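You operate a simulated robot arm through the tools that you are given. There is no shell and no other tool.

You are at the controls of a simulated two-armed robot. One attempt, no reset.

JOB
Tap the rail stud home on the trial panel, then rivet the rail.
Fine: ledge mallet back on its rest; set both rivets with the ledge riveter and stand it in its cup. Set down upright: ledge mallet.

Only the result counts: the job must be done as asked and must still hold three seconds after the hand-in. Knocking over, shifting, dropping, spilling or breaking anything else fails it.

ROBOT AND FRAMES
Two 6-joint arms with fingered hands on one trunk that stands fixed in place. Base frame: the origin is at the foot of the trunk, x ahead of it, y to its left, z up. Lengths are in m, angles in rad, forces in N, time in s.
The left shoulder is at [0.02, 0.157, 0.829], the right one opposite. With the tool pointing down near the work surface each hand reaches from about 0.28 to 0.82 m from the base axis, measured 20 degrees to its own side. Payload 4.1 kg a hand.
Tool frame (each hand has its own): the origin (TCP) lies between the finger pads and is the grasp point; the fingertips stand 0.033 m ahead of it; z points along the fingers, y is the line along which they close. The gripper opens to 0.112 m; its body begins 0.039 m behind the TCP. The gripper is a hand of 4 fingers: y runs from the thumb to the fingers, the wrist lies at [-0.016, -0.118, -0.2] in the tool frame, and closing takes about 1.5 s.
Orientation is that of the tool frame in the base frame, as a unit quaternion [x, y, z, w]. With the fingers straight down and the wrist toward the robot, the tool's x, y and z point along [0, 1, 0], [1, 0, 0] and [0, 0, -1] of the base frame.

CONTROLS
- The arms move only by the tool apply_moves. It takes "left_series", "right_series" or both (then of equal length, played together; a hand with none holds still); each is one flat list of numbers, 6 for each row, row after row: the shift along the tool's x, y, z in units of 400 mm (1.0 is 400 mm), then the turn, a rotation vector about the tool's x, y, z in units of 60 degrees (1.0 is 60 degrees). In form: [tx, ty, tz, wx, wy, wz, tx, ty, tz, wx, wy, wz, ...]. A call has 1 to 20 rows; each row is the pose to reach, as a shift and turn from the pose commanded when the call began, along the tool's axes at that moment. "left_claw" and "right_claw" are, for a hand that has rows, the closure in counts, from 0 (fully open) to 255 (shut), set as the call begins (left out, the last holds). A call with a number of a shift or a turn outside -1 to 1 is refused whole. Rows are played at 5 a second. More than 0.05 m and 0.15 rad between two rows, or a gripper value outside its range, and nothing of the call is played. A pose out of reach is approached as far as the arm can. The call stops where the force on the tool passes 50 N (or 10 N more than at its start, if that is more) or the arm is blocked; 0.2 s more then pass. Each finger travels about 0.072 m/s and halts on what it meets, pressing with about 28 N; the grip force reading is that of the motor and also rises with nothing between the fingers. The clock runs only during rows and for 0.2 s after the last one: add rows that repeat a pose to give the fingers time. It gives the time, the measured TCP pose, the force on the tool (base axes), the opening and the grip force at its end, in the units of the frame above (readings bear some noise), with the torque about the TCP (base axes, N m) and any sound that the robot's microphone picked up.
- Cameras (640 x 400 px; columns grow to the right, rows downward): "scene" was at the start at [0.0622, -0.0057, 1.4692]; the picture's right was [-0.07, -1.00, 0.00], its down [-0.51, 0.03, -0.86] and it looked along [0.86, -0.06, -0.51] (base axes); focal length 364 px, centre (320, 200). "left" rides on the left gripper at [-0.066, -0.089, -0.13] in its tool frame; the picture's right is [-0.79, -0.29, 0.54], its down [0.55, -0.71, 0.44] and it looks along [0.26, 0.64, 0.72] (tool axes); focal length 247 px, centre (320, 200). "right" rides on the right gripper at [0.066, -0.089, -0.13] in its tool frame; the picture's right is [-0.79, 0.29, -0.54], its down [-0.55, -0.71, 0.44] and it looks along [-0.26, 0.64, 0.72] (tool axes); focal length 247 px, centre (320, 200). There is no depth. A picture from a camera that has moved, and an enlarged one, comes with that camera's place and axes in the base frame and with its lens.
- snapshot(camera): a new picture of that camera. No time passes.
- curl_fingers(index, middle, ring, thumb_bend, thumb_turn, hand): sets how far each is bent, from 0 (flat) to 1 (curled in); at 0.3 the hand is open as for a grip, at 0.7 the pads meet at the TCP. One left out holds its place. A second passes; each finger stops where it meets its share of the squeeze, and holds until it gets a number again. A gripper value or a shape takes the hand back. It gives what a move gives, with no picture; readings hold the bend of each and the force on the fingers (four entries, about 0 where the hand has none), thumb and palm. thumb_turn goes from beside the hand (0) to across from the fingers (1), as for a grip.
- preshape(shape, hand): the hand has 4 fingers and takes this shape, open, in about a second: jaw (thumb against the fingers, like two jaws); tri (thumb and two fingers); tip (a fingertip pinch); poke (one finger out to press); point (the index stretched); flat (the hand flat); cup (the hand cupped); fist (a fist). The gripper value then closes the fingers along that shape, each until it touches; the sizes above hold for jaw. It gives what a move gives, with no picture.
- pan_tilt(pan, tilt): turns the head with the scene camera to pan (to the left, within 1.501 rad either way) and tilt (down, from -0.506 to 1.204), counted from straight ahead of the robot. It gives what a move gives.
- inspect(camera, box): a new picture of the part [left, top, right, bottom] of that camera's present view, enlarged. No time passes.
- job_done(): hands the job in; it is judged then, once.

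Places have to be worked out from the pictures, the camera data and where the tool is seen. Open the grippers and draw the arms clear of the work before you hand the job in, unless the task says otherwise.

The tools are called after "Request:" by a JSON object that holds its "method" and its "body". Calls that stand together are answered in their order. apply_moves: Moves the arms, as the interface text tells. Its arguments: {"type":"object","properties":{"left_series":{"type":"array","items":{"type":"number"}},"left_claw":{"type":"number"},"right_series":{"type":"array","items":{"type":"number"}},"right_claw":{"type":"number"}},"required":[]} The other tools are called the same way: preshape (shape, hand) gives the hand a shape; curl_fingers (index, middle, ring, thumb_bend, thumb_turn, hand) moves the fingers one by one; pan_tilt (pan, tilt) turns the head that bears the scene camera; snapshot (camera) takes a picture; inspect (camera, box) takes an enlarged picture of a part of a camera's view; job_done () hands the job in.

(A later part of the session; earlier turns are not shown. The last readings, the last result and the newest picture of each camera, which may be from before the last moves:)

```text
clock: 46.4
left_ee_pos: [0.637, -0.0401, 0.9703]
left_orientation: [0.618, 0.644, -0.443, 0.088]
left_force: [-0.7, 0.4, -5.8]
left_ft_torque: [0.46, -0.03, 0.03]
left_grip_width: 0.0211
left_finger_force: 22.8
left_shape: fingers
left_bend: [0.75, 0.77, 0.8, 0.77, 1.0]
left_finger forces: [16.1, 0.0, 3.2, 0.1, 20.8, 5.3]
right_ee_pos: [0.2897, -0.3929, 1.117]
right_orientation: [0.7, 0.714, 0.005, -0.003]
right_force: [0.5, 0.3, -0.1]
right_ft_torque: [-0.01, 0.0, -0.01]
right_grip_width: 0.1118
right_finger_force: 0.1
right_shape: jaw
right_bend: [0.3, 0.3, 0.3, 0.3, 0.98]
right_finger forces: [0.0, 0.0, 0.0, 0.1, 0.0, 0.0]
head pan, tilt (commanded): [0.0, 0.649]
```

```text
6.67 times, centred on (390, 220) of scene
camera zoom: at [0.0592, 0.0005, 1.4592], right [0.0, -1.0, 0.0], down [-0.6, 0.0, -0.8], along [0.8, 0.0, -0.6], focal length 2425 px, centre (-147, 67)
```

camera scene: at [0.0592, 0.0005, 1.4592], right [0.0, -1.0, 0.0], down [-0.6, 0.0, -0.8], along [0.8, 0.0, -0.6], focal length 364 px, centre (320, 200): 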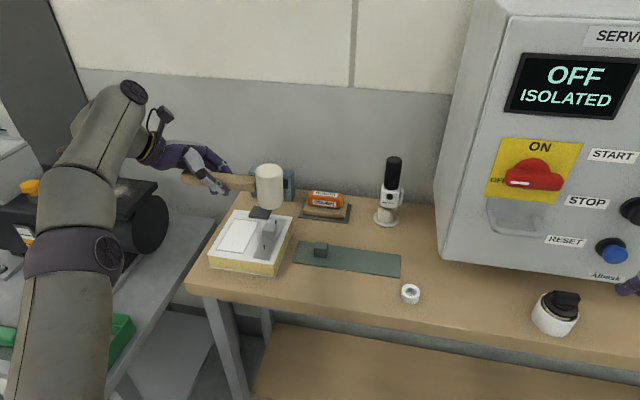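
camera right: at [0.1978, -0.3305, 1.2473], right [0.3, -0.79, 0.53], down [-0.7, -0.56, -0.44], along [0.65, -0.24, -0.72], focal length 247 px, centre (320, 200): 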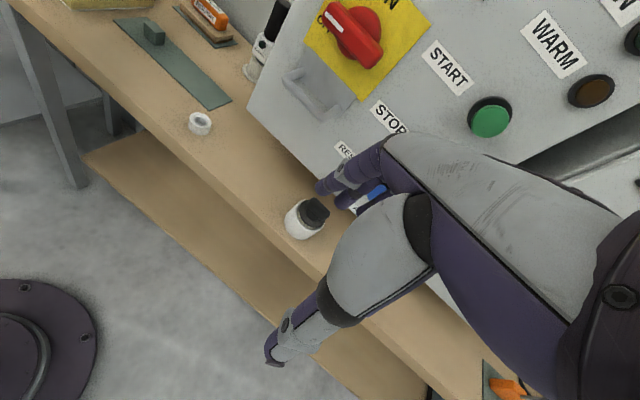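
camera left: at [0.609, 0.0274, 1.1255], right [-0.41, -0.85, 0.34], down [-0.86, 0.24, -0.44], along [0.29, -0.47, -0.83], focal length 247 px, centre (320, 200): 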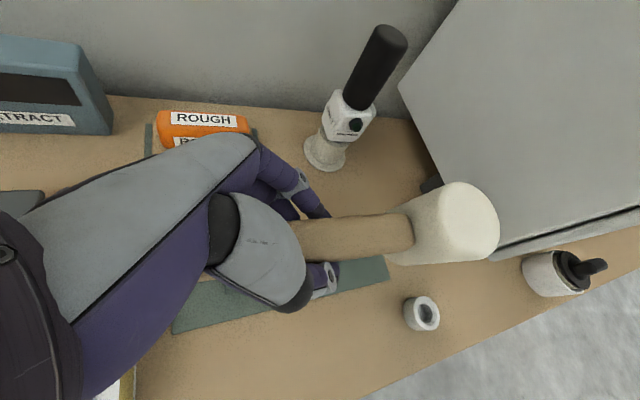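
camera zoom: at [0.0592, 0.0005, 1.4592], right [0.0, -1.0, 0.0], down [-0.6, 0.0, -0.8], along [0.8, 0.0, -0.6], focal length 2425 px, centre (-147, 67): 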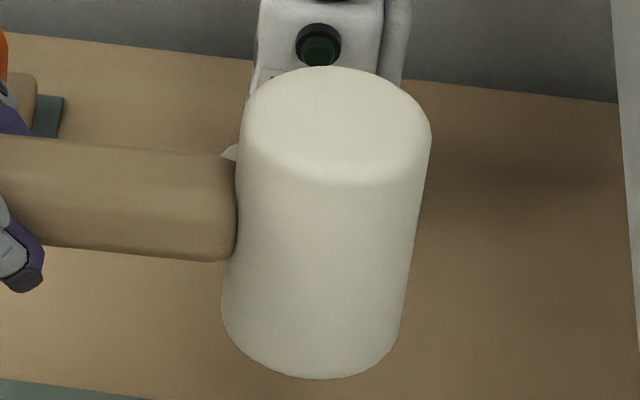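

The ring tip now clears the head's base plane by about 6 mm, but the idle middle fingertip is only 2–3 mm above it. I'll curl the middle finger slightly more too.

Request:
{"method": "curl_fingers", "body": {"hand": "left", "middle": 0.83}}

Request:
{"method": "inspect", "body": {"camera": "right", "box": [130, 0, 250, 75]}}

Request:
{"method": "inspect", "body": {"camera": "scene", "box": [290, 180, 410, 255]}}

```text
clock: 47.4
left_ee_pos: [0.6369, -0.0388, 0.9704]
left_orientation: [0.617, 0.644, -0.443, 0.088]
left_force: [-0.2, -0.2, -5.1]
left_ft_torque: [0.44, -0.07, -0.03]
left_grip_width: 0.018
left_finger_force: 26.0
left_shape: fingers
left_bend: [0.76, 0.79, 0.8, 0.77, 1.0]
left_finger forces: [14.8, 8.6, 1.2, 0.1, 22.7, 4.0]
right_ee_pos: [0.2897, -0.3935, 1.1169]
right_orientation: [0.7, 0.714, 0.006, -0.002]
right_force: [0.4, 0.3, -1.3]
right_ft_torque: [0.03, -0.02, 0.0]
right_grip_width: 0.1119
right_finger_force: 0.1
right_shape: jaw
right_bend: [0.3, 0.3, 0.3, 0.3, 0.98]
right_finger forces: [0.0, 0.0, 0.1, 0.0, 0.0, 0.0]
head pan, tilt (commanded): [0.0, 0.649]
```

```text
5.33 times, centred on (190, 38) of right
camera zoom: at [0.1978, -0.3305, 1.2473], right [0.3, -0.79, 0.53], down [-0.7, -0.56, -0.44], along [0.65, -0.24, -0.72], focal length 1317 px, centre (1013, 1067)
```

zoom: 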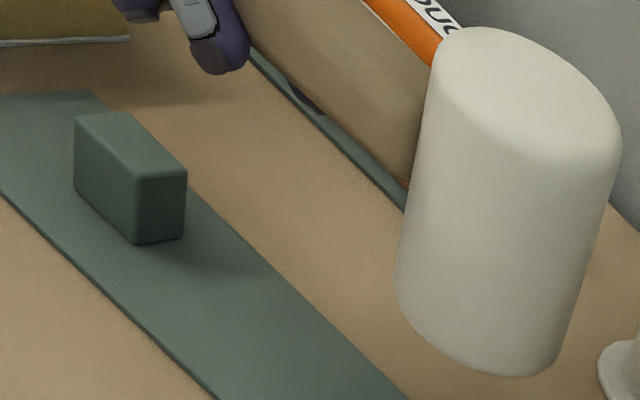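

```text
5.33 times, centred on (350, 218) of scene
camera zoom: at [0.0592, 0.0005, 1.4592], right [0.0, -1.0, 0.0], down [-0.6, 0.0, -0.8], along [0.8, 0.0, -0.6], focal length 1940 px, centre (160, 107)
```

zoom: 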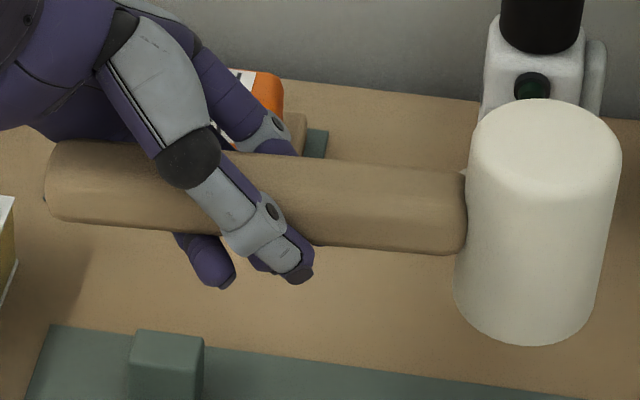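

The middle finger's touch left the head level with only a ~3° roll and 2° yaw off. I'll trim those and measure precisely for the final descent.

Request:
{"method": "apply_moves", "body": {"left_series": [0, 0, 0, 0.0445, 0.0123, -0.0172, 0, 0, 0, 0.0445, 0.0123, -0.0172]}}

Request:
{"method": "inspect", "body": {"camera": "scene", "box": [365, 185, 415, 245]}}

Request:
{"method": "inspect", "body": {"camera": "scene", "box": [290, 180, 410, 255]}}

Request:
{"method": "inspect", "body": {"camera": "right", "box": [130, 0, 250, 75]}}

```text
clock: 48.0
left_ee_pos: [0.6379, -0.0398, 0.9696]
left_orientation: [0.617, 0.639, -0.455, 0.066]
left_force: [-0.1, -0.9, -4.5]
left_ft_torque: [0.43, -0.09, 0.01]
left_grip_width: 0.0177
left_finger_force: 25.4
left_shape: fingers
left_bend: [0.76, 0.79, 0.8, 0.77, 1.0]
left_finger forces: [14.9, 8.5, 1.0, 0.1, 22.5, 4.0]
right_ee_pos: [0.2879, -0.3933, 1.1163]
right_orientation: [0.701, 0.714, 0.006, -0.001]
right_force: [-0.5, -0.4, 0.7]
right_ft_torque: [-0.01, 0.0, 0.0]
right_grip_width: 0.1119
right_finger_force: 0.0
right_shape: jaw
right_bend: [0.3, 0.3, 0.3, 0.3, 0.98]
right_finger forces: [0.1, 0.0, 0.0, 0.0, 0.1, 0.1]
head pan, tilt (commanded): [0.0, 0.649]
```

```text
6.67 times, centred on (390, 215) of scene
camera zoom: at [0.0592, 0.0005, 1.4592], right [0.0, -1.0, 0.0], down [-0.6, 0.0, -0.8], along [0.8, 0.0, -0.6], focal length 2425 px, centre (-147, 100)
```

zoom: 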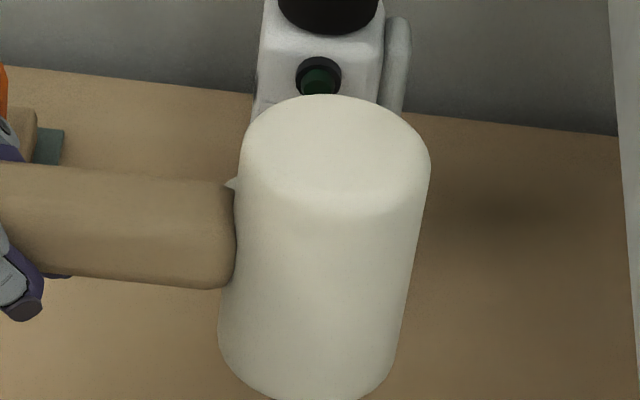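

```text
5.33 times, centred on (350, 218) of scene
camera zoom: at [0.0592, 0.0005, 1.4592], right [0.0, -1.0, 0.0], down [-0.6, 0.0, -0.8], along [0.8, 0.0, -0.6], focal length 1940 px, centre (160, 107)
```

zoom: 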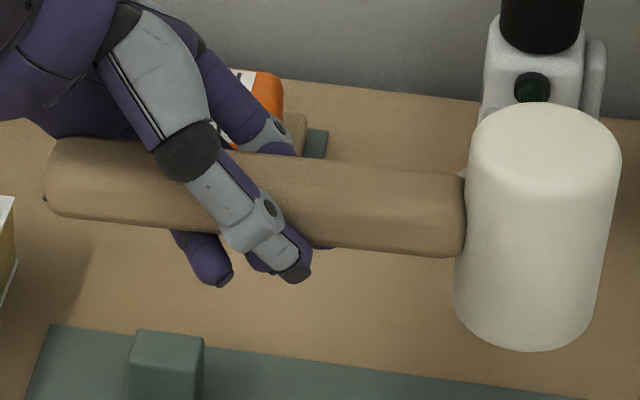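

```text
5.33 times, centred on (190, 38) of right
camera zoom: at [0.1978, -0.3305, 1.2473], right [0.3, -0.79, 0.53], down [-0.7, -0.56, -0.44], along [0.65, -0.24, -0.72], focal length 1317 px, centre (1013, 1067)
```

zoom: 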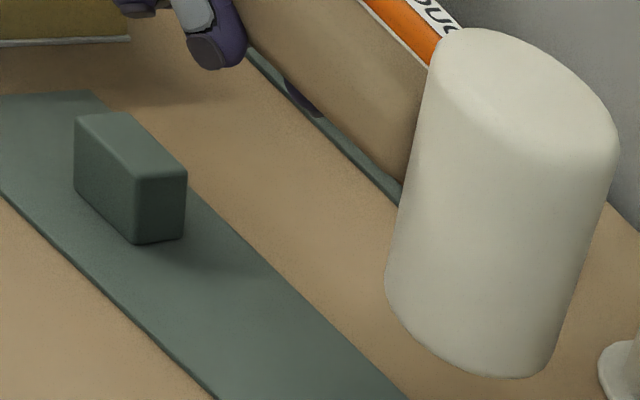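

The mallet is level to well under 1°, yaw 10°, and must drop about 75 mm. To keep the curled finger clear of the support block I'll set it down 15 mm toward -y on the mat for now, then regrip by the head and place it exactly. First I lower 62 mm.

Request:
{"method": "apply_moves", "body": {"left_series": [-0.0256, 0.0002, 0.0283, 0, 0, 0, 0.0067, 0.0252, 0.0572, 0, 0, 0, 0.039, 0.0502, 0.0861, 0, 0, 0, 0.0632, 0.069, 0.1078, 0, 0, 0, 0.0746, 0.0777, 0.1179, 0, 0, 0, 0.0746, 0.0777, 0.1179, 0, 0, 0]}}

Request:
{"method": "inspect", "body": {"camera": "scene", "box": [280, 210, 420, 298]}}

Request:
{"method": "inspect", "body": {"camera": "right", "box": [110, 0, 290, 120]}}

Request:
{"method": "inspect", "body": {"camera": "scene", "box": [305, 220, 365, 267]}}

```text
clock: 49.4
left_ee_pos: [0.6332, -0.0539, 0.9098]
left_orientation: [0.617, 0.639, -0.455, 0.066]
left_force: [1.2, -1.1, -3.9]
left_ft_torque: [0.49, -0.1, -0.04]
left_grip_width: 0.0178
left_finger_force: 26.2
left_shape: fingers
left_bend: [0.76, 0.79, 0.8, 0.77, 1.0]
left_finger forces: [14.8, 8.6, 2.7, 0.0, 22.4, 3.9]
right_ee_pos: [0.2891, -0.3938, 1.1163]
right_orientation: [0.701, 0.713, 0.005, -0.002]
right_force: [0.0, -0.2, -0.8]
right_ft_torque: [-0.01, 0.0, 0.03]
right_grip_width: 0.1116
right_finger_force: 0.1
right_shape: jaw
right_bend: [0.3, 0.3, 0.3, 0.3, 0.98]
right_finger forces: [0.0, 0.0, 0.0, 0.0, 0.1, 0.0]
head pan, tilt (commanded): [0.0, 0.649]
```

```text
4.55 times, centred on (350, 254) of scene
camera zoom: at [0.0592, 0.0004, 1.4592], right [0.0, -1.0, 0.0], down [-0.6, 0.0, -0.8], along [0.8, 0.0, -0.6], focal length 1654 px, centre (184, -46)
```

zoom: 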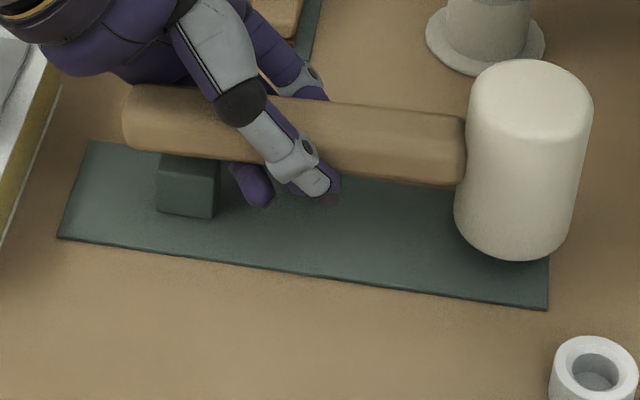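

```text
3.33 times, centred on (200, 60) of right
camera zoom: at [0.1977, -0.3305, 1.2473], right [0.3, -0.79, 0.53], down [-0.7, -0.56, -0.44], along [0.65, -0.24, -0.72], focal length 823 px, centre (720, 667)
```

zoom: 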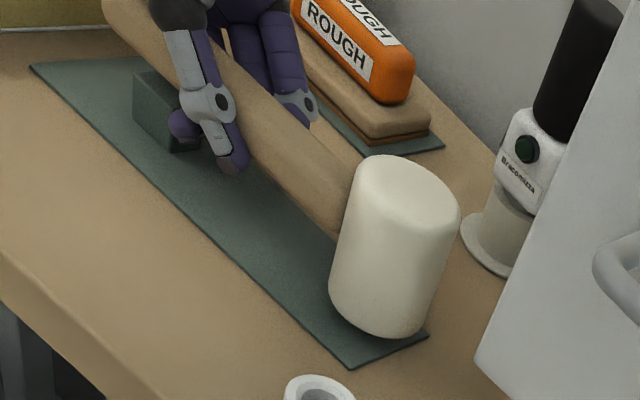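

```text
8.51 times, centred on (335, 244) of scene
camera zoom: at [0.0592, 0.0004, 1.4592], right [0.0, -1.0, 0.0], down [-0.6, 0.0, -0.8], along [0.8, 0.0, -0.6], focal length 3096 px, centre (192, -170)
```

zoom: 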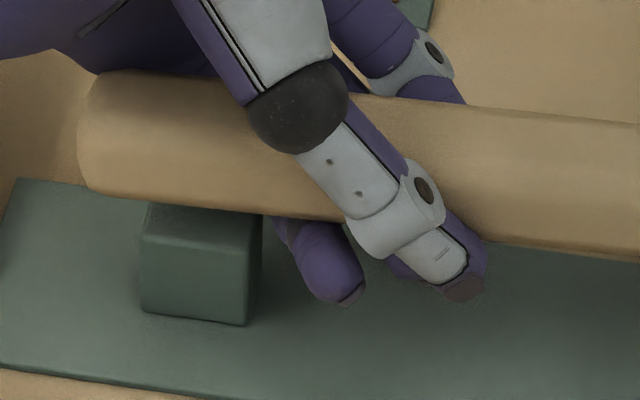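

The ring finger passes just beside the block and the head has about 13 mm to go. I'll lower another 7 mm slowly and watch the forces.

Request:
{"method": "apply_moves", "body": {"left_series": [0.0057, 0.0044, 0.0051, 0, 0, 0, 0.0113, 0.0088, 0.0101, 0, 0, 0, 0.0113, 0.0088, 0.0101, 0, 0, 0]}}

Request:
{"method": "inspect", "body": {"camera": "scene", "box": [280, 210, 420, 298]}}

Request:
{"method": "inspect", "body": {"camera": "scene", "box": [305, 220, 365, 267]}}

Request:
{"method": "inspect", "body": {"camera": "right", "box": [130, 10, 250, 110]}}

```text
clock: 50.1
left_ee_pos: [0.634, -0.0546, 0.9016]
left_orientation: [0.616, 0.64, -0.456, 0.066]
left_force: [1.2, -0.2, -4.7]
left_ft_torque: [0.45, -0.1, -0.01]
left_grip_width: 0.0178
left_finger_force: 25.5
left_shape: fingers
left_bend: [0.76, 0.79, 0.8, 0.77, 1.0]
left_finger forces: [14.9, 8.6, 2.3, 0.0, 22.5, 3.8]
right_ee_pos: [0.2887, -0.3929, 1.1161]
right_orientation: [0.7, 0.714, 0.005, -0.002]
right_force: [0.5, 0.7, 0.1]
right_ft_torque: [-0.01, 0.0, -0.02]
right_grip_width: 0.1118
right_finger_force: 0.1
right_shape: jaw
right_bend: [0.3, 0.3, 0.3, 0.3, 0.98]
right_finger forces: [0.0, 0.0, 0.0, 0.1, 0.0, 0.0]
head pan, tilt (commanded): [0.0, 0.649]
```

```text
4.55 times, centred on (350, 254) of scene
camera zoom: at [0.0592, 0.0004, 1.4592], right [0.0, -1.0, 0.0], down [-0.6, 0.0, -0.8], along [0.8, 0.0, -0.6], focal length 1654 px, centre (184, -46)
```

zoom: 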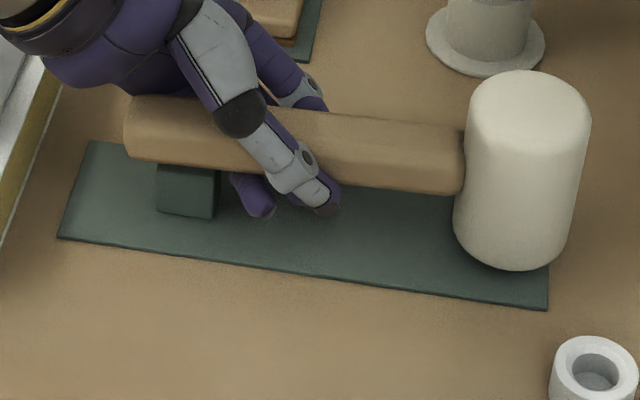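

```text
8.51 times, centred on (335, 244) of scene
camera zoom: at [0.0592, 0.0004, 1.4592], right [0.0, -1.0, 0.0], down [-0.6, 0.0, -0.8], along [0.8, 0.0, -0.6], focal length 3096 px, centre (192, -170)
```

zoom: 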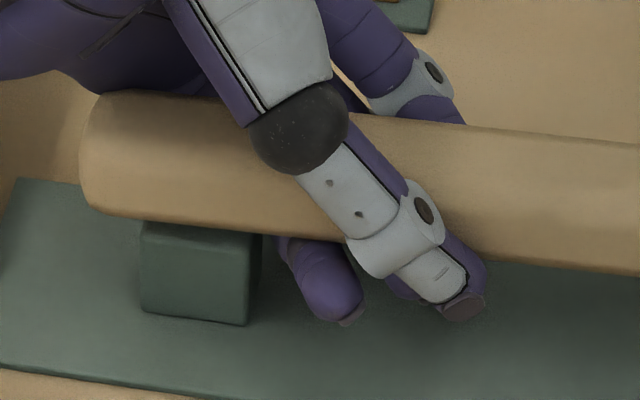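

```text
4.00 times, centred on (190, 60) of right
camera zoom: at [0.1977, -0.3305, 1.2473], right [0.3, -0.79, 0.53], down [-0.7, -0.56, -0.44], along [0.65, -0.24, -0.72], focal length 988 px, centre (840, 760)
```

zoom: 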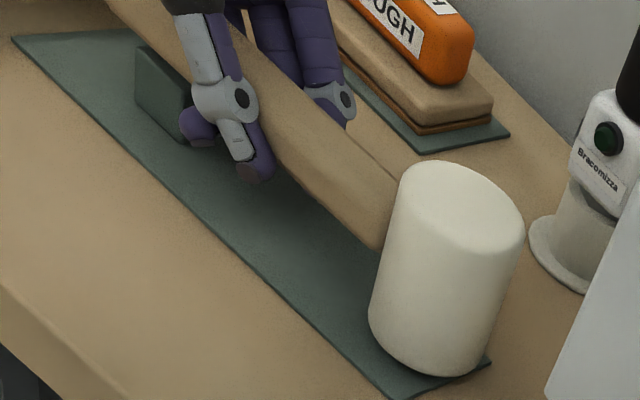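

Still no contact; about 6 mm remain. I'll lower in 2 mm steps until the weight comes off the hand.

Request:
{"method": "apply_moves", "body": {"left_series": [0.0032, 0.0025, 0.0029, 0, 0, 0, 0.0065, 0.005, 0.0058, 0, 0, 0, 0.0065, 0.005, 0.0058, 0, 0, 0]}}

Request:
{"method": "inspect", "body": {"camera": "scene", "box": [280, 210, 420, 298]}}

```text
clock: 51.0
left_ee_pos: [0.6345, -0.0554, 0.897]
left_orientation: [0.617, 0.64, -0.454, 0.066]
left_force: [-0.1, -1.2, -3.5]
left_ft_torque: [0.42, -0.09, -0.07]
left_grip_width: 0.0176
left_finger_force: 26.3
left_shape: fingers
left_bend: [0.76, 0.79, 0.8, 0.77, 1.0]
left_finger forces: [14.9, 8.6, 2.3, 0.0, 22.5, 3.8]
right_ee_pos: [0.2881, -0.3935, 1.1173]
right_orientation: [0.7, 0.714, 0.006, -0.001]
right_force: [-0.6, -0.2, -0.4]
right_ft_torque: [-0.02, 0.01, 0.01]
right_grip_width: 0.1119
right_finger_force: 0.0
right_shape: jaw
right_bend: [0.3, 0.3, 0.3, 0.3, 0.98]
right_finger forces: [0.1, 0.0, 0.0, 0.1, 0.1, 0.0]
head pan, tilt (commanded): [0.0, 0.649]
```

```text
4.55 times, centred on (350, 254) of scene
camera zoom: at [0.0592, 0.0004, 1.4592], right [0.0, -1.0, 0.0], down [-0.6, 0.0, -0.8], along [0.8, 0.0, -0.6], focal length 1654 px, centre (184, -46)
```

zoom: 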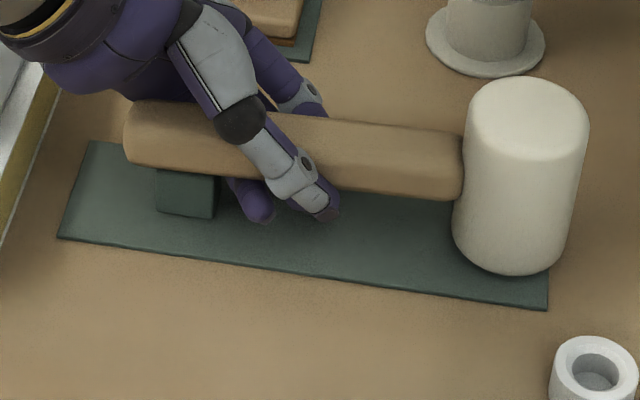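

Nearly there. I'll go 3 mm more in 1 mm steps.

Request:
{"method": "apply_moves", "body": {"left_series": [0.0016, 0.0013, 0.0014, 0, 0, 0, 0.0032, 0.0025, 0.0029, 0, 0, 0, 0.0048, 0.0037, 0.0043, 0, 0, 0, 0.0048, 0.0037, 0.0043, 0, 0, 0]}}

Request:
{"method": "inspect", "body": {"camera": "scene", "box": [280, 210, 420, 298]}}

Request:
{"method": "inspect", "body": {"camera": "right", "box": [130, 10, 250, 110]}}

```text
clock: 52.0
left_ee_pos: [0.6339, -0.0547, 0.8936]
left_orientation: [0.617, 0.639, -0.455, 0.066]
left_force: [0.9, -2.4, -3.6]
left_ft_torque: [0.41, -0.1, -0.08]
left_grip_width: 0.0178
left_finger_force: 26.1
left_shape: fingers
left_bend: [0.76, 0.79, 0.8, 0.77, 1.0]
left_finger forces: [14.6, 8.5, 2.8, 0.1, 22.3, 3.6]
right_ee_pos: [0.289, -0.3929, 1.1164]
right_orientation: [0.7, 0.714, 0.006, -0.002]
right_force: [-0.4, 0.6, 0.7]
right_ft_torque: [0.03, -0.01, 0.0]
right_grip_width: 0.1117
right_finger_force: 0.1
right_shape: jaw
right_bend: [0.3, 0.3, 0.3, 0.3, 0.98]
right_finger forces: [0.0, 0.0, 0.0, 0.0, 0.0, 0.0]
head pan, tilt (commanded): [0.0, 0.649]
```

```text
4.55 times, centred on (350, 254) of scene
camera zoom: at [0.0592, 0.0004, 1.4592], right [0.0, -1.0, 0.0], down [-0.6, 0.0, -0.8], along [0.8, 0.0, -0.6], focal length 1654 px, centre (184, -46)
```

zoom: 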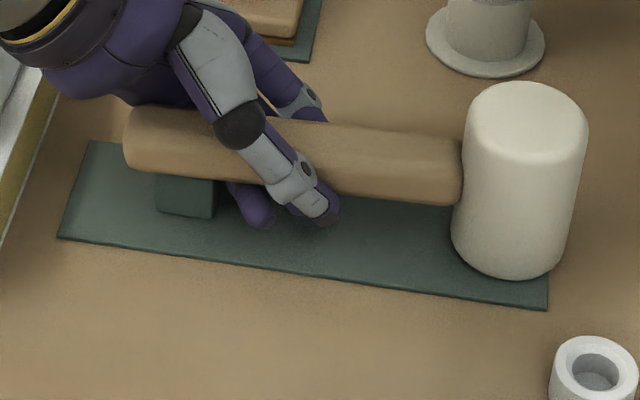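

```text
4.00 times, centred on (190, 60) of right
camera zoom: at [0.1977, -0.3305, 1.2473], right [0.3, -0.79, 0.53], down [-0.7, -0.56, -0.44], along [0.65, -0.24, -0.72], focal length 988 px, centre (840, 760)
```

zoom: 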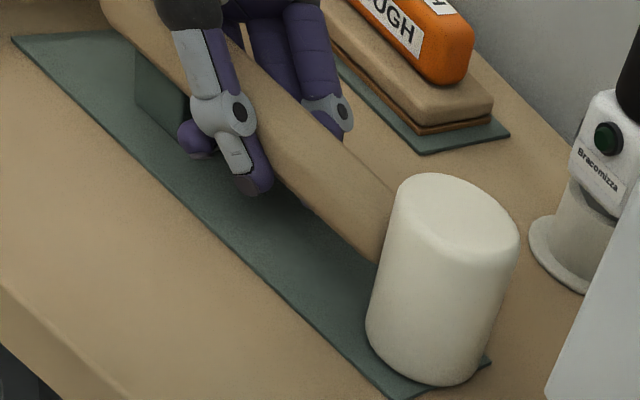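

The head base is practically on the mat and some weight is coming off. I'll go 2 mm more to bring it into full contact.

Request:
{"method": "apply_moves", "body": {"left_series": [0.0016, 0.0013, 0.0014, 0, 0, 0, 0.0032, 0.0025, 0.0029, 0, 0, 0, 0.0032, 0.0025, 0.0029, 0, 0, 0]}}

Request:
{"method": "inspect", "body": {"camera": "scene", "box": [365, 230, 415, 290]}}

Request:
{"method": "inspect", "body": {"camera": "scene", "box": [305, 225, 365, 272]}}

```text
clock: 52.8
left_ee_pos: [0.6333, -0.0546, 0.8933]
left_orientation: [0.617, 0.639, -0.455, 0.065]
left_force: [0.8, -0.8, 2.1]
left_ft_torque: [0.22, -0.07, -0.14]
left_grip_width: 0.0175
left_finger_force: 25.3
left_shape: fingers
left_bend: [0.76, 0.79, 0.81, 0.77, 1.0]
left_finger forces: [13.7, 8.5, 3.9, 0.0, 22.4, 2.7]
right_ee_pos: [0.2896, -0.393, 1.1163]
right_orientation: [0.7, 0.714, 0.006, -0.002]
right_force: [-0.4, -0.3, 0.8]
right_ft_torque: [0.02, -0.02, 0.0]
right_grip_width: 0.1119
right_finger_force: 0.0
right_shape: jaw
right_bend: [0.3, 0.3, 0.3, 0.3, 0.98]
right_finger forces: [0.0, 0.0, 0.0, 0.0, 0.0, 0.0]
head pan, tilt (commanded): [0.0, 0.649]
```

```text
6.67 times, centred on (390, 260) of scene
camera zoom: at [0.0591, 0.0005, 1.4593], right [0.0, -1.0, 0.0], down [-0.6, 0.0, -0.8], along [0.8, 0.0, -0.6], focal length 2425 px, centre (-147, -200)
```

zoom: 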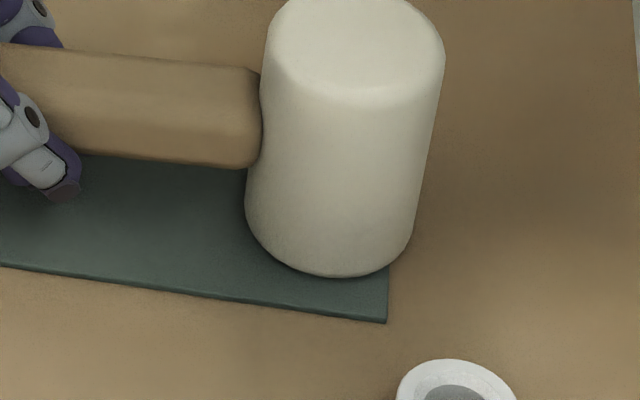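

```text
8.51 times, centred on (335, 248) of scene
camera zoom: at [0.0591, 0.0005, 1.4593], right [0.0, -1.0, 0.0], down [-0.6, 0.0, -0.8], along [0.8, 0.0, -0.6], focal length 3096 px, centre (192, -213)
```

zoom: 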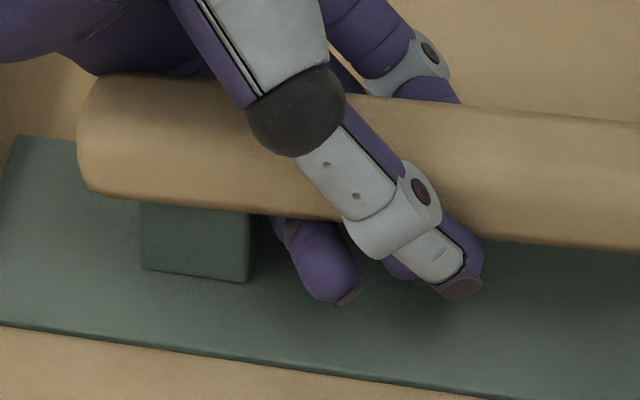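

The mallet now stands on its head with its weight off the hand (Fz +2). I'll relax all fingers together by a small amount so that none of them pushes the handle sideways.

Request:
{"method": "curl_fingers", "body": {"hand": "left", "index": 0.71, "middle": 0.76, "ring": 0.78, "thumb_bend": 0.72}}

Request:
{"method": "inspect", "body": {"camera": "scene", "box": [280, 210, 420, 298]}}

Request:
{"method": "inspect", "body": {"camera": "scene", "box": [305, 225, 365, 272]}}

```text
clock: 53.8
left_ee_pos: [0.6345, -0.0532, 0.8945]
left_orientation: [0.617, 0.639, -0.454, 0.066]
left_force: [3.0, 3.4, 9.6]
left_ft_torque: [0.19, -0.26, 0.15]
left_grip_width: 0.0233
left_finger_force: 16.5
left_shape: fingers
left_bend: [0.57, 0.75, 0.78, 0.68, 1.0]
left_finger forces: [11.7, 2.6, 1.3, 0.0, 15.2, 1.7]
right_ee_pos: [0.2892, -0.3923, 1.1158]
right_orientation: [0.7, 0.714, 0.006, -0.002]
right_force: [1.0, -0.8, 0.2]
right_ft_torque: [0.0, -0.01, -0.01]
right_grip_width: 0.1118
right_finger_force: 0.0
right_shape: jaw
right_bend: [0.3, 0.3, 0.3, 0.3, 0.98]
right_finger forces: [0.0, 0.0, 0.0, 0.0, 0.1, 0.1]
head pan, tilt (commanded): [0.0, 0.649]
```

```text
4.55 times, centred on (350, 254) of scene
camera zoom: at [0.059, 0.0006, 1.4593], right [0.0, -1.0, 0.0], down [-0.6, 0.0, -0.8], along [0.8, 0.0, -0.6], focal length 1654 px, centre (184, -46)
```

zoom: 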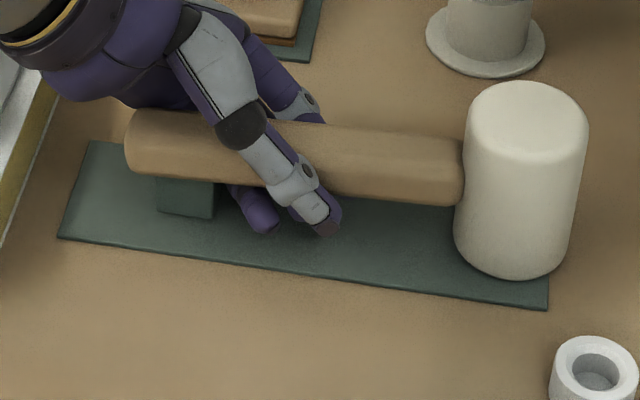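

```text
8.51 times, centred on (335, 248) of scene
camera zoom: at [0.059, 0.0006, 1.4593], right [0.0, -1.0, 0.0], down [-0.6, 0.0, -0.8], along [0.8, 0.0, -0.6], focal length 3096 px, centre (192, -213)
```

zoom: 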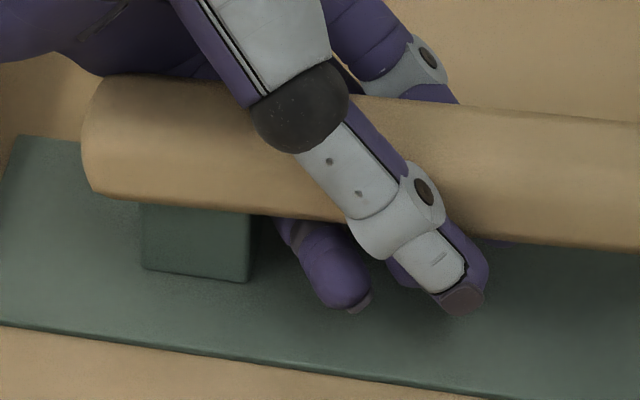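

Forces are falling but the thumb and index still pinch (15 N and 12 N). I'll open both further together.

Request:
{"method": "curl_fingers", "body": {"hand": "left", "index": 0.48, "middle": 0.74, "ring": 0.77, "thumb_bend": 0.5}}

Request:
{"method": "inspect", "body": {"camera": "scene", "box": [280, 210, 420, 298]}}

Request:
{"method": "inspect", "body": {"camera": "scene", "box": [305, 225, 365, 272]}}

Request:
{"method": "inspect", "body": {"camera": "right", "box": [130, 10, 250, 110]}}

```text
clock: 54.8
left_ee_pos: [0.6344, -0.054, 0.8915]
left_orientation: [0.617, 0.639, -0.454, 0.065]
left_force: [0.8, -0.8, 4.7]
left_ft_torque: [0.21, -0.05, -0.11]
left_grip_width: 0.0591
left_finger_force: 2.0
left_shape: fingers
left_bend: [0.49, 0.74, 0.77, 0.5, 1.0]
left_finger forces: [0.4, 0.0, 0.5, 0.0, 0.0, 3.0]
right_ee_pos: [0.2885, -0.3928, 1.1169]
right_orientation: [0.7, 0.714, 0.006, -0.002]
right_force: [-0.3, 0.0, -0.7]
right_ft_torque: [0.01, 0.01, 0.01]
right_grip_width: 0.1118
right_finger_force: 0.0
right_shape: jaw
right_bend: [0.3, 0.3, 0.3, 0.3, 0.98]
right_finger forces: [0.0, 0.0, 0.1, 0.1, 0.1, 0.0]
head pan, tilt (commanded): [0.0, 0.649]
```

```text
4.55 times, centred on (350, 254) of scene
camera zoom: at [0.059, 0.0005, 1.4593], right [0.0, -1.0, 0.0], down [-0.6, 0.0, -0.8], along [0.8, 0.0, -0.6], focal length 1654 px, centre (184, -46)
```

zoom: 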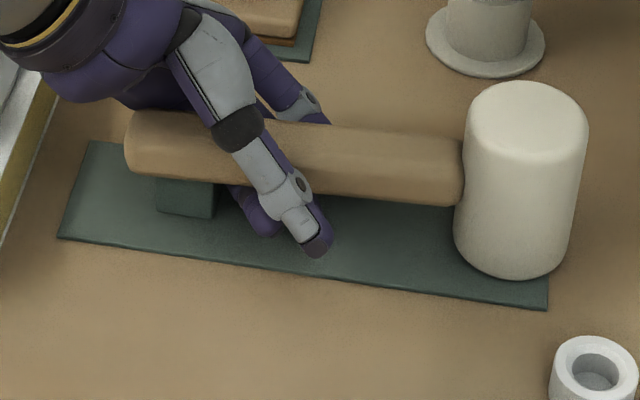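

```text
8.51 times, centred on (335, 248) of scene
camera zoom: at [0.059, 0.0005, 1.4593], right [0.0, -1.0, 0.0], down [-0.6, 0.0, -0.8], along [0.8, 0.0, -0.6], focal length 3096 px, centre (192, -213)
```

zoom: 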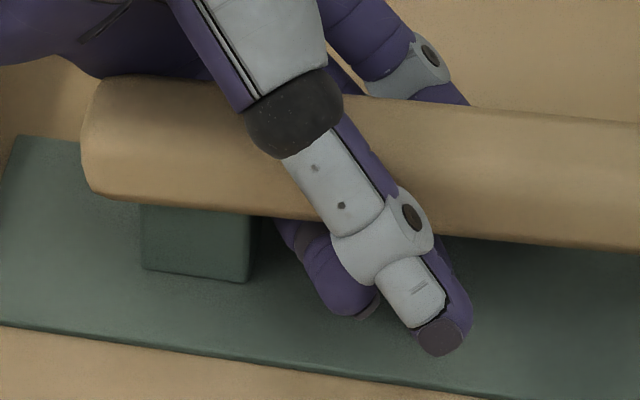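

```text
4.00 times, centred on (190, 60) of right
camera zoom: at [0.1976, -0.3305, 1.2474], right [0.3, -0.79, 0.53], down [-0.7, -0.56, -0.45], along [0.65, -0.24, -0.72], focal length 988 px, centre (840, 760)
```

zoom: 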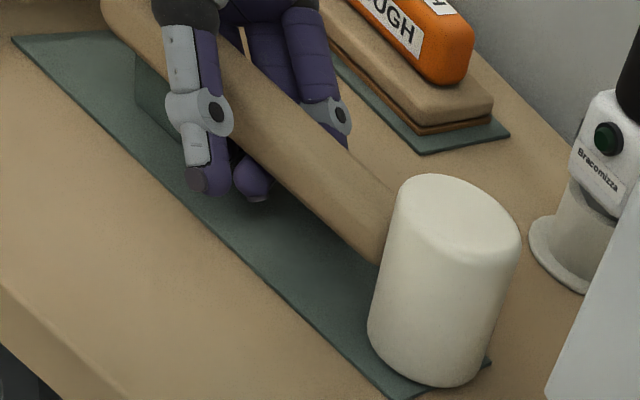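

The grip is released and the mallet stands on its own; only two fingertips remain curled loosely under the handle. I'll rotate the hand back toward vertical around the handle in small stages so those fingers can open without hitting the mat.

Request:
{"method": "apply_moves", "body": {"left_series": [-0.004, -0.0031, -0.0036, -0.0716, 0.1169, 0.0289, -0.0081, -0.0063, -0.0072, -0.1432, 0.2338, 0.0578, -0.0081, -0.0063, -0.0072, -0.1432, 0.2338, 0.0578]}}

Request:
{"method": "inspect", "body": {"camera": "scene", "box": [280, 210, 420, 298]}}

Request:
{"method": "inspect", "body": {"camera": "right", "box": [130, 10, 250, 110]}}

```text
clock: 55.5
left_ee_pos: [0.6337, -0.0539, 0.8951]
left_orientation: [0.681, 0.655, -0.324, 0.046]
left_force: [-1.6, -3.6, -3.6]
left_ft_torque: [-0.15, 0.14, -0.06]
left_grip_width: 0.0599
left_finger_force: 1.9
left_shape: fingers
left_bend: [0.48, 0.74, 0.77, 0.5, 1.0]
left_finger forces: [0.0, 1.4, 3.3, 0.0, 0.0, 0.0]
right_ee_pos: [0.2901, -0.3931, 1.1158]
right_orientation: [0.7, 0.714, 0.006, -0.001]
right_force: [0.0, 0.4, 0.1]
right_ft_torque: [0.02, -0.03, 0.0]
right_grip_width: 0.1119
right_finger_force: 0.0
right_shape: jaw
right_bend: [0.3, 0.3, 0.3, 0.3, 0.98]
right_finger forces: [0.1, 0.0, 0.0, 0.0, 0.0, 0.1]
head pan, tilt (commanded): [0.0, 0.649]
```

```text
4.55 times, centred on (350, 254) of scene
camera zoom: at [0.0592, 0.0004, 1.4592], right [0.0, -1.0, 0.0], down [-0.6, 0.0, -0.8], along [0.8, 0.0, -0.6], focal length 1654 px, centre (184, -46)
```

zoom: 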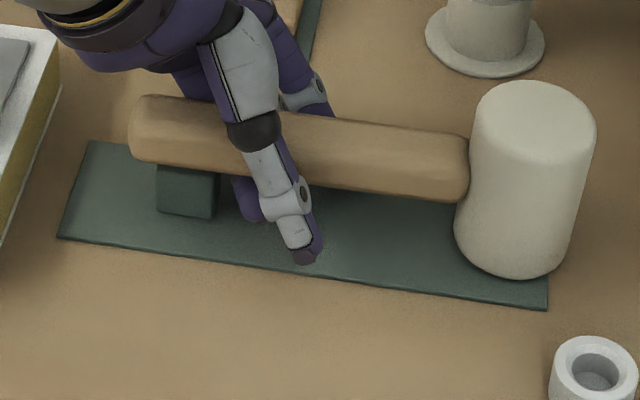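

```text
4.00 times, centred on (190, 60) of right
camera zoom: at [0.1977, -0.3306, 1.2473], right [0.3, -0.79, 0.53], down [-0.7, -0.56, -0.44], along [0.65, -0.24, -0.72], focal length 988 px, centre (840, 760)
```

zoom: 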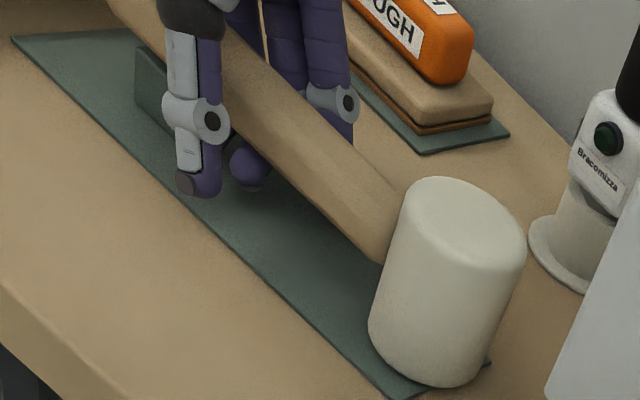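

The two hooked fingers lifted the handle by a few millimetres. I'll uncurl them a little so the handle settles back on its block before rotating further.

Request:
{"method": "curl_fingers", "body": {"hand": "left", "middle": 0.66, "ring": 0.71, "index": 0.42}}

Request:
{"method": "inspect", "body": {"camera": "scene", "box": [280, 210, 420, 298]}}

Request:
{"method": "inspect", "body": {"camera": "right", "box": [130, 10, 250, 110]}}

```text
clock: 56.5
left_ee_pos: [0.6331, -0.0548, 0.8964]
left_orientation: [0.681, 0.655, -0.324, 0.045]
left_force: [-0.2, -0.2, -0.6]
left_ft_torque: [0.02, -0.01, 0.0]
left_grip_width: 0.0686
left_finger_force: 0.0
left_shape: fingers
left_bend: [0.42, 0.66, 0.71, 0.5, 1.0]
left_finger forces: [0.1, 0.0, 0.0, 0.0, 0.0, 0.1]
right_ee_pos: [0.2895, -0.394, 1.1167]
right_orientation: [0.7, 0.714, 0.006, -0.001]
right_force: [0.4, -0.1, -0.3]
right_ft_torque: [0.02, 0.02, 0.0]
right_grip_width: 0.1119
right_finger_force: 0.0
right_shape: jaw
right_bend: [0.3, 0.3, 0.3, 0.3, 0.98]
right_finger forces: [0.1, 0.1, 0.0, 0.0, 0.0, 0.0]
head pan, tilt (commanded): [0.0, 0.649]
```

```text
4.55 times, centred on (350, 254) of scene
camera zoom: at [0.0591, 0.0005, 1.4592], right [0.0, -1.0, 0.0], down [-0.6, 0.0, -0.8], along [0.8, 0.0, -0.6], focal length 1654 px, centre (184, -46)
```

zoom: 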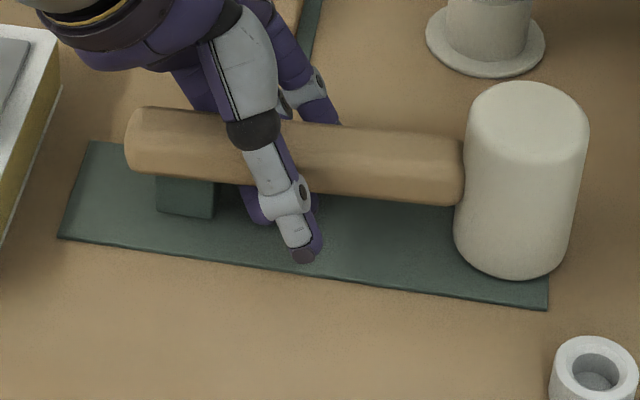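

```text
4.00 times, centred on (190, 60) of right
camera zoom: at [0.1977, -0.3305, 1.2474], right [0.3, -0.79, 0.53], down [-0.7, -0.56, -0.44], along [0.65, -0.24, -0.72], focal length 988 px, centre (840, 760)
```

zoom: 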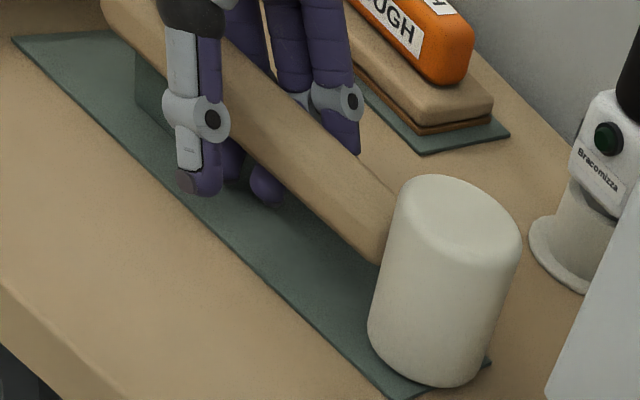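

All contact forces are zero and the mallet has settled flat again. I'll rotate another 19° toward vertical and rise 5 mm.

Request:
{"method": "apply_moves", "body": {"left_series": [-0.002, -0.0015, -0.0033, -0.0571, 0.092, 0.0225, -0.0042, -0.003, -0.0065, -0.1142, 0.1839, 0.0449, -0.0063, -0.0045, -0.0098, -0.1679, 0.2705, 0.0661]}}

Request:
{"method": "inspect", "body": {"camera": "scene", "box": [280, 210, 420, 298]}}

Request:
{"method": "inspect", "body": {"camera": "right", "box": [130, 10, 250, 110]}}

```text
clock: 57.4
left_ee_pos: [0.634, -0.0535, 0.9006]
left_orientation: [0.736, 0.657, -0.164, 0.024]
left_force: [0.0, 0.0, -0.7]
left_ft_torque: [-0.08, 0.03, -0.02]
left_grip_width: 0.0682
left_finger_force: 0.4
left_shape: fingers
left_bend: [0.42, 0.66, 0.71, 0.5, 1.0]
left_finger forces: [0.0, 0.0, 0.8, 0.1, 0.0, 0.0]
right_ee_pos: [0.2893, -0.3919, 1.1173]
right_orientation: [0.7, 0.714, 0.005, -0.002]
right_force: [-0.3, 0.1, 0.3]
right_ft_torque: [-0.03, 0.0, 0.01]
right_grip_width: 0.1117
right_finger_force: 0.0
right_shape: jaw
right_bend: [0.3, 0.3, 0.3, 0.3, 0.98]
right_finger forces: [0.0, 0.1, 0.0, 0.0, 0.0, 0.1]
head pan, tilt (commanded): [0.0, 0.649]
```

```text
4.55 times, centred on (350, 254) of scene
camera zoom: at [0.0593, 0.0006, 1.4592], right [0.0, -1.0, 0.0], down [-0.6, 0.0, -0.8], along [0.8, 0.0, -0.6], focal length 1654 px, centre (184, -46)
```

zoom: 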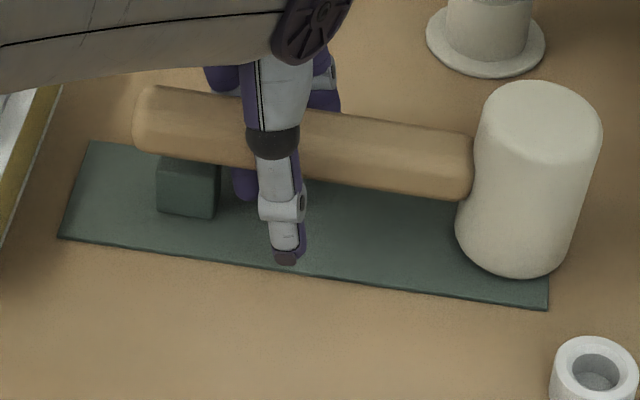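

```text
4.00 times, centred on (190, 60) of right
camera zoom: at [0.1978, -0.3304, 1.2474], right [0.3, -0.79, 0.53], down [-0.7, -0.56, -0.44], along [0.65, -0.24, -0.72], focal length 988 px, centre (840, 760)
```

zoom: 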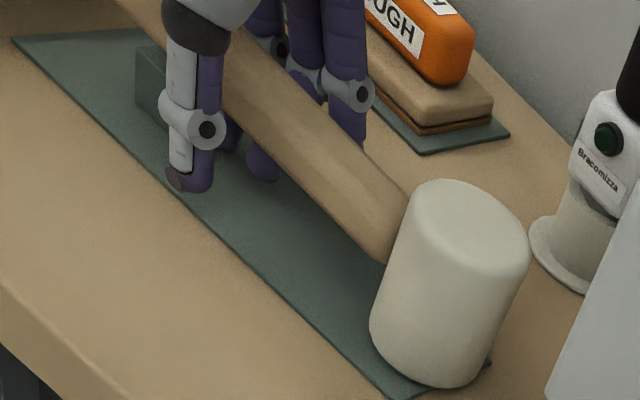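

The ring finger lifted the handle again by about 1 cm; I'll uncurl it gently so the handle lowers back onto the block.

Request:
{"method": "curl_fingers", "body": {"hand": "left", "ring": 0.66}}

Request:
{"method": "curl_fingers", "body": {"hand": "left", "ring": 0.6, "middle": 0.6}}

Request:
{"method": "inspect", "body": {"camera": "scene", "box": [280, 210, 420, 298]}}

Request:
{"method": "inspect", "body": {"camera": "right", "box": [130, 10, 250, 110]}}

```text
clock: 58.4
left_ee_pos: [0.6342, -0.0539, 0.9014]
left_orientation: [0.734, 0.658, -0.165, 0.023]
left_force: [0.2, 0.2, -1.4]
left_ft_torque: [0.0, -0.01, -0.02]
left_grip_width: 0.0681
left_finger_force: 0.5
left_shape: fingers
left_bend: [0.42, 0.66, 0.66, 0.5, 1.0]
left_finger forces: [0.1, 0.3, 0.0, 0.0, 0.0, 0.1]
right_ee_pos: [0.2884, -0.3934, 1.1172]
right_orientation: [0.7, 0.714, 0.005, -0.002]
right_force: [0.1, 0.8, -0.3]
right_ft_torque: [-0.01, 0.0, -0.01]
right_grip_width: 0.1116
right_finger_force: 0.0
right_shape: jaw
right_bend: [0.3, 0.3, 0.3, 0.3, 0.98]
right_finger forces: [0.0, 0.0, 0.1, 0.1, 0.1, 0.1]
head pan, tilt (commanded): [0.0, 0.649]
```

```text
clock: 59.4
left_ee_pos: [0.6348, -0.0537, 0.9027]
left_orientation: [0.734, 0.658, -0.166, 0.024]
left_force: [-0.6, 0.7, 0.4]
left_ft_torque: [0.0, -0.01, 0.0]
left_grip_width: 0.0683
left_finger_force: 0.0
left_shape: fingers
left_bend: [0.42, 0.6, 0.6, 0.5, 1.0]
left_finger forces: [0.0, 0.1, 0.0, 0.0, 0.0, 0.0]
right_ee_pos: [0.2888, -0.3927, 1.1176]
right_orientation: [0.7, 0.714, 0.006, -0.002]
right_force: [-1.3, -0.4, 0.2]
right_ft_torque: [-0.01, 0.01, -0.02]
right_grip_width: 0.112
right_finger_force: 0.1
right_shape: jaw
right_bend: [0.3, 0.3, 0.3, 0.3, 0.98]
right_finger forces: [0.1, 0.0, 0.1, 0.0, 0.0, 0.0]
head pan, tilt (commanded): [0.0, 0.649]
```

```text
4.55 times, centred on (350, 254) of scene
camera zoom: at [0.0591, 0.0005, 1.4592], right [0.0, -1.0, 0.0], down [-0.6, 0.0, -0.8], along [0.8, 0.0, -0.6], focal length 1654 px, centre (184, -46)
```

zoom: 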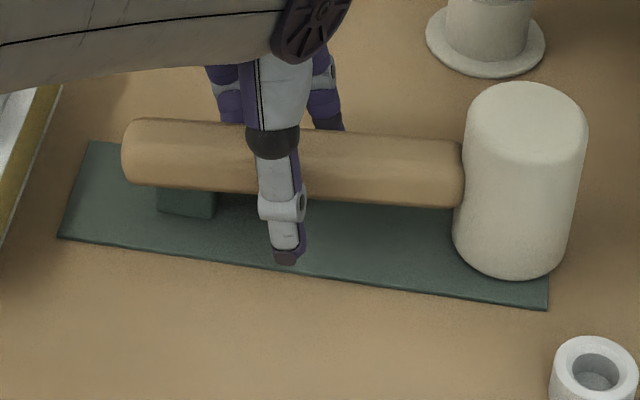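

```text
4.00 times, centred on (190, 60) of right
camera zoom: at [0.1977, -0.3305, 1.2474], right [0.3, -0.79, 0.53], down [-0.7, -0.56, -0.44], along [0.65, -0.24, -0.72], focal length 988 px, centre (840, 760)
```

zoom: 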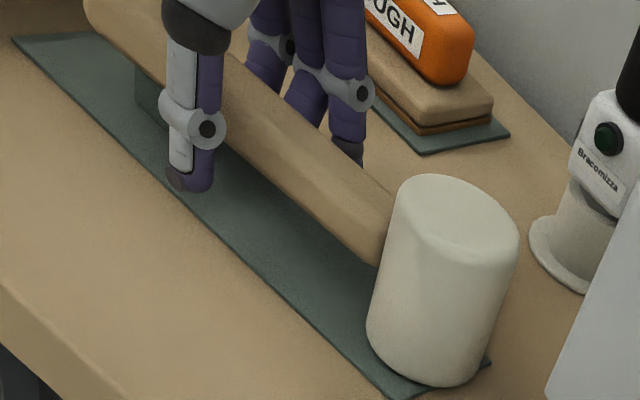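

The mallet rests freely on head and block and no finger is under it any more. I'll lift the hand straight up 8 cm.

Request:
{"method": "apply_moves", "body": {"left_series": [-0.0068, -0.0045, -0.0237, 0, 0, 0, -0.0137, -0.009, -0.0474, 0, 0, 0, -0.0273, -0.018, -0.0947, 0, 0, 0, -0.041, -0.027, -0.142, 0, 0, 0, -0.0546, -0.036, -0.1894, 0, 0, 0]}}

Request:
{"method": "inspect", "body": {"camera": "scene", "box": [280, 210, 420, 298]}}

Request:
{"method": "inspect", "body": {"camera": "right", "box": [110, 0, 290, 120]}}

```text
clock: 60.5
left_ee_pos: [0.6338, -0.0534, 0.9831]
left_orientation: [0.735, 0.657, -0.166, 0.024]
left_force: [0.3, -0.8, 0.5]
left_ft_torque: [-0.03, -0.03, 0.0]
left_grip_width: 0.0684
left_finger_force: 0.0
left_shape: fingers
left_bend: [0.42, 0.6, 0.6, 0.5, 1.0]
left_finger forces: [0.0, 0.0, 0.1, 0.1, 0.1, 0.0]
right_ee_pos: [0.289, -0.3925, 1.1157]
right_orientation: [0.7, 0.714, 0.005, -0.001]
right_force: [0.7, 0.2, -0.9]
right_ft_torque: [0.01, 0.0, 0.02]
right_grip_width: 0.1118
right_finger_force: 0.0
right_shape: jaw
right_bend: [0.3, 0.3, 0.3, 0.3, 0.98]
right_finger forces: [0.1, 0.1, 0.1, 0.0, 0.0, 0.0]
head pan, tilt (commanded): [0.0, 0.649]
```

```text
4.55 times, centred on (350, 254) of scene
camera zoom: at [0.0592, 0.0005, 1.4592], right [0.0, -1.0, 0.0], down [-0.6, 0.0, -0.8], along [0.8, 0.0, -0.6], focal length 1654 px, centre (184, -46)
```

zoom: 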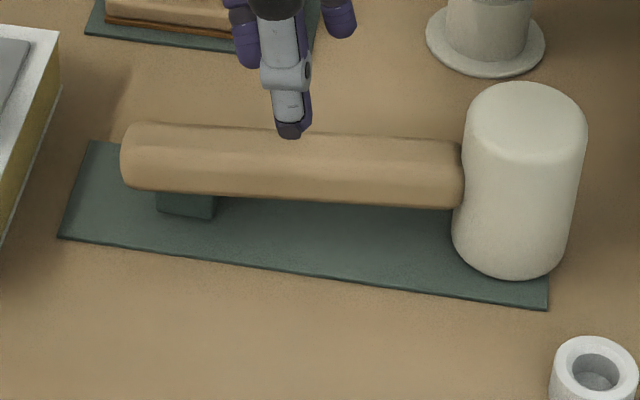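

```text
3.33 times, centred on (200, 60) of right
camera zoom: at [0.1977, -0.3305, 1.2473], right [0.3, -0.79, 0.53], down [-0.7, -0.56, -0.44], along [0.65, -0.24, -0.72], focal length 823 px, centre (720, 667)
```

zoom: 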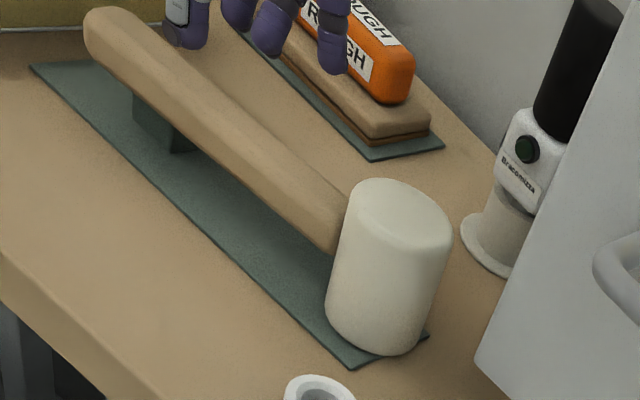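

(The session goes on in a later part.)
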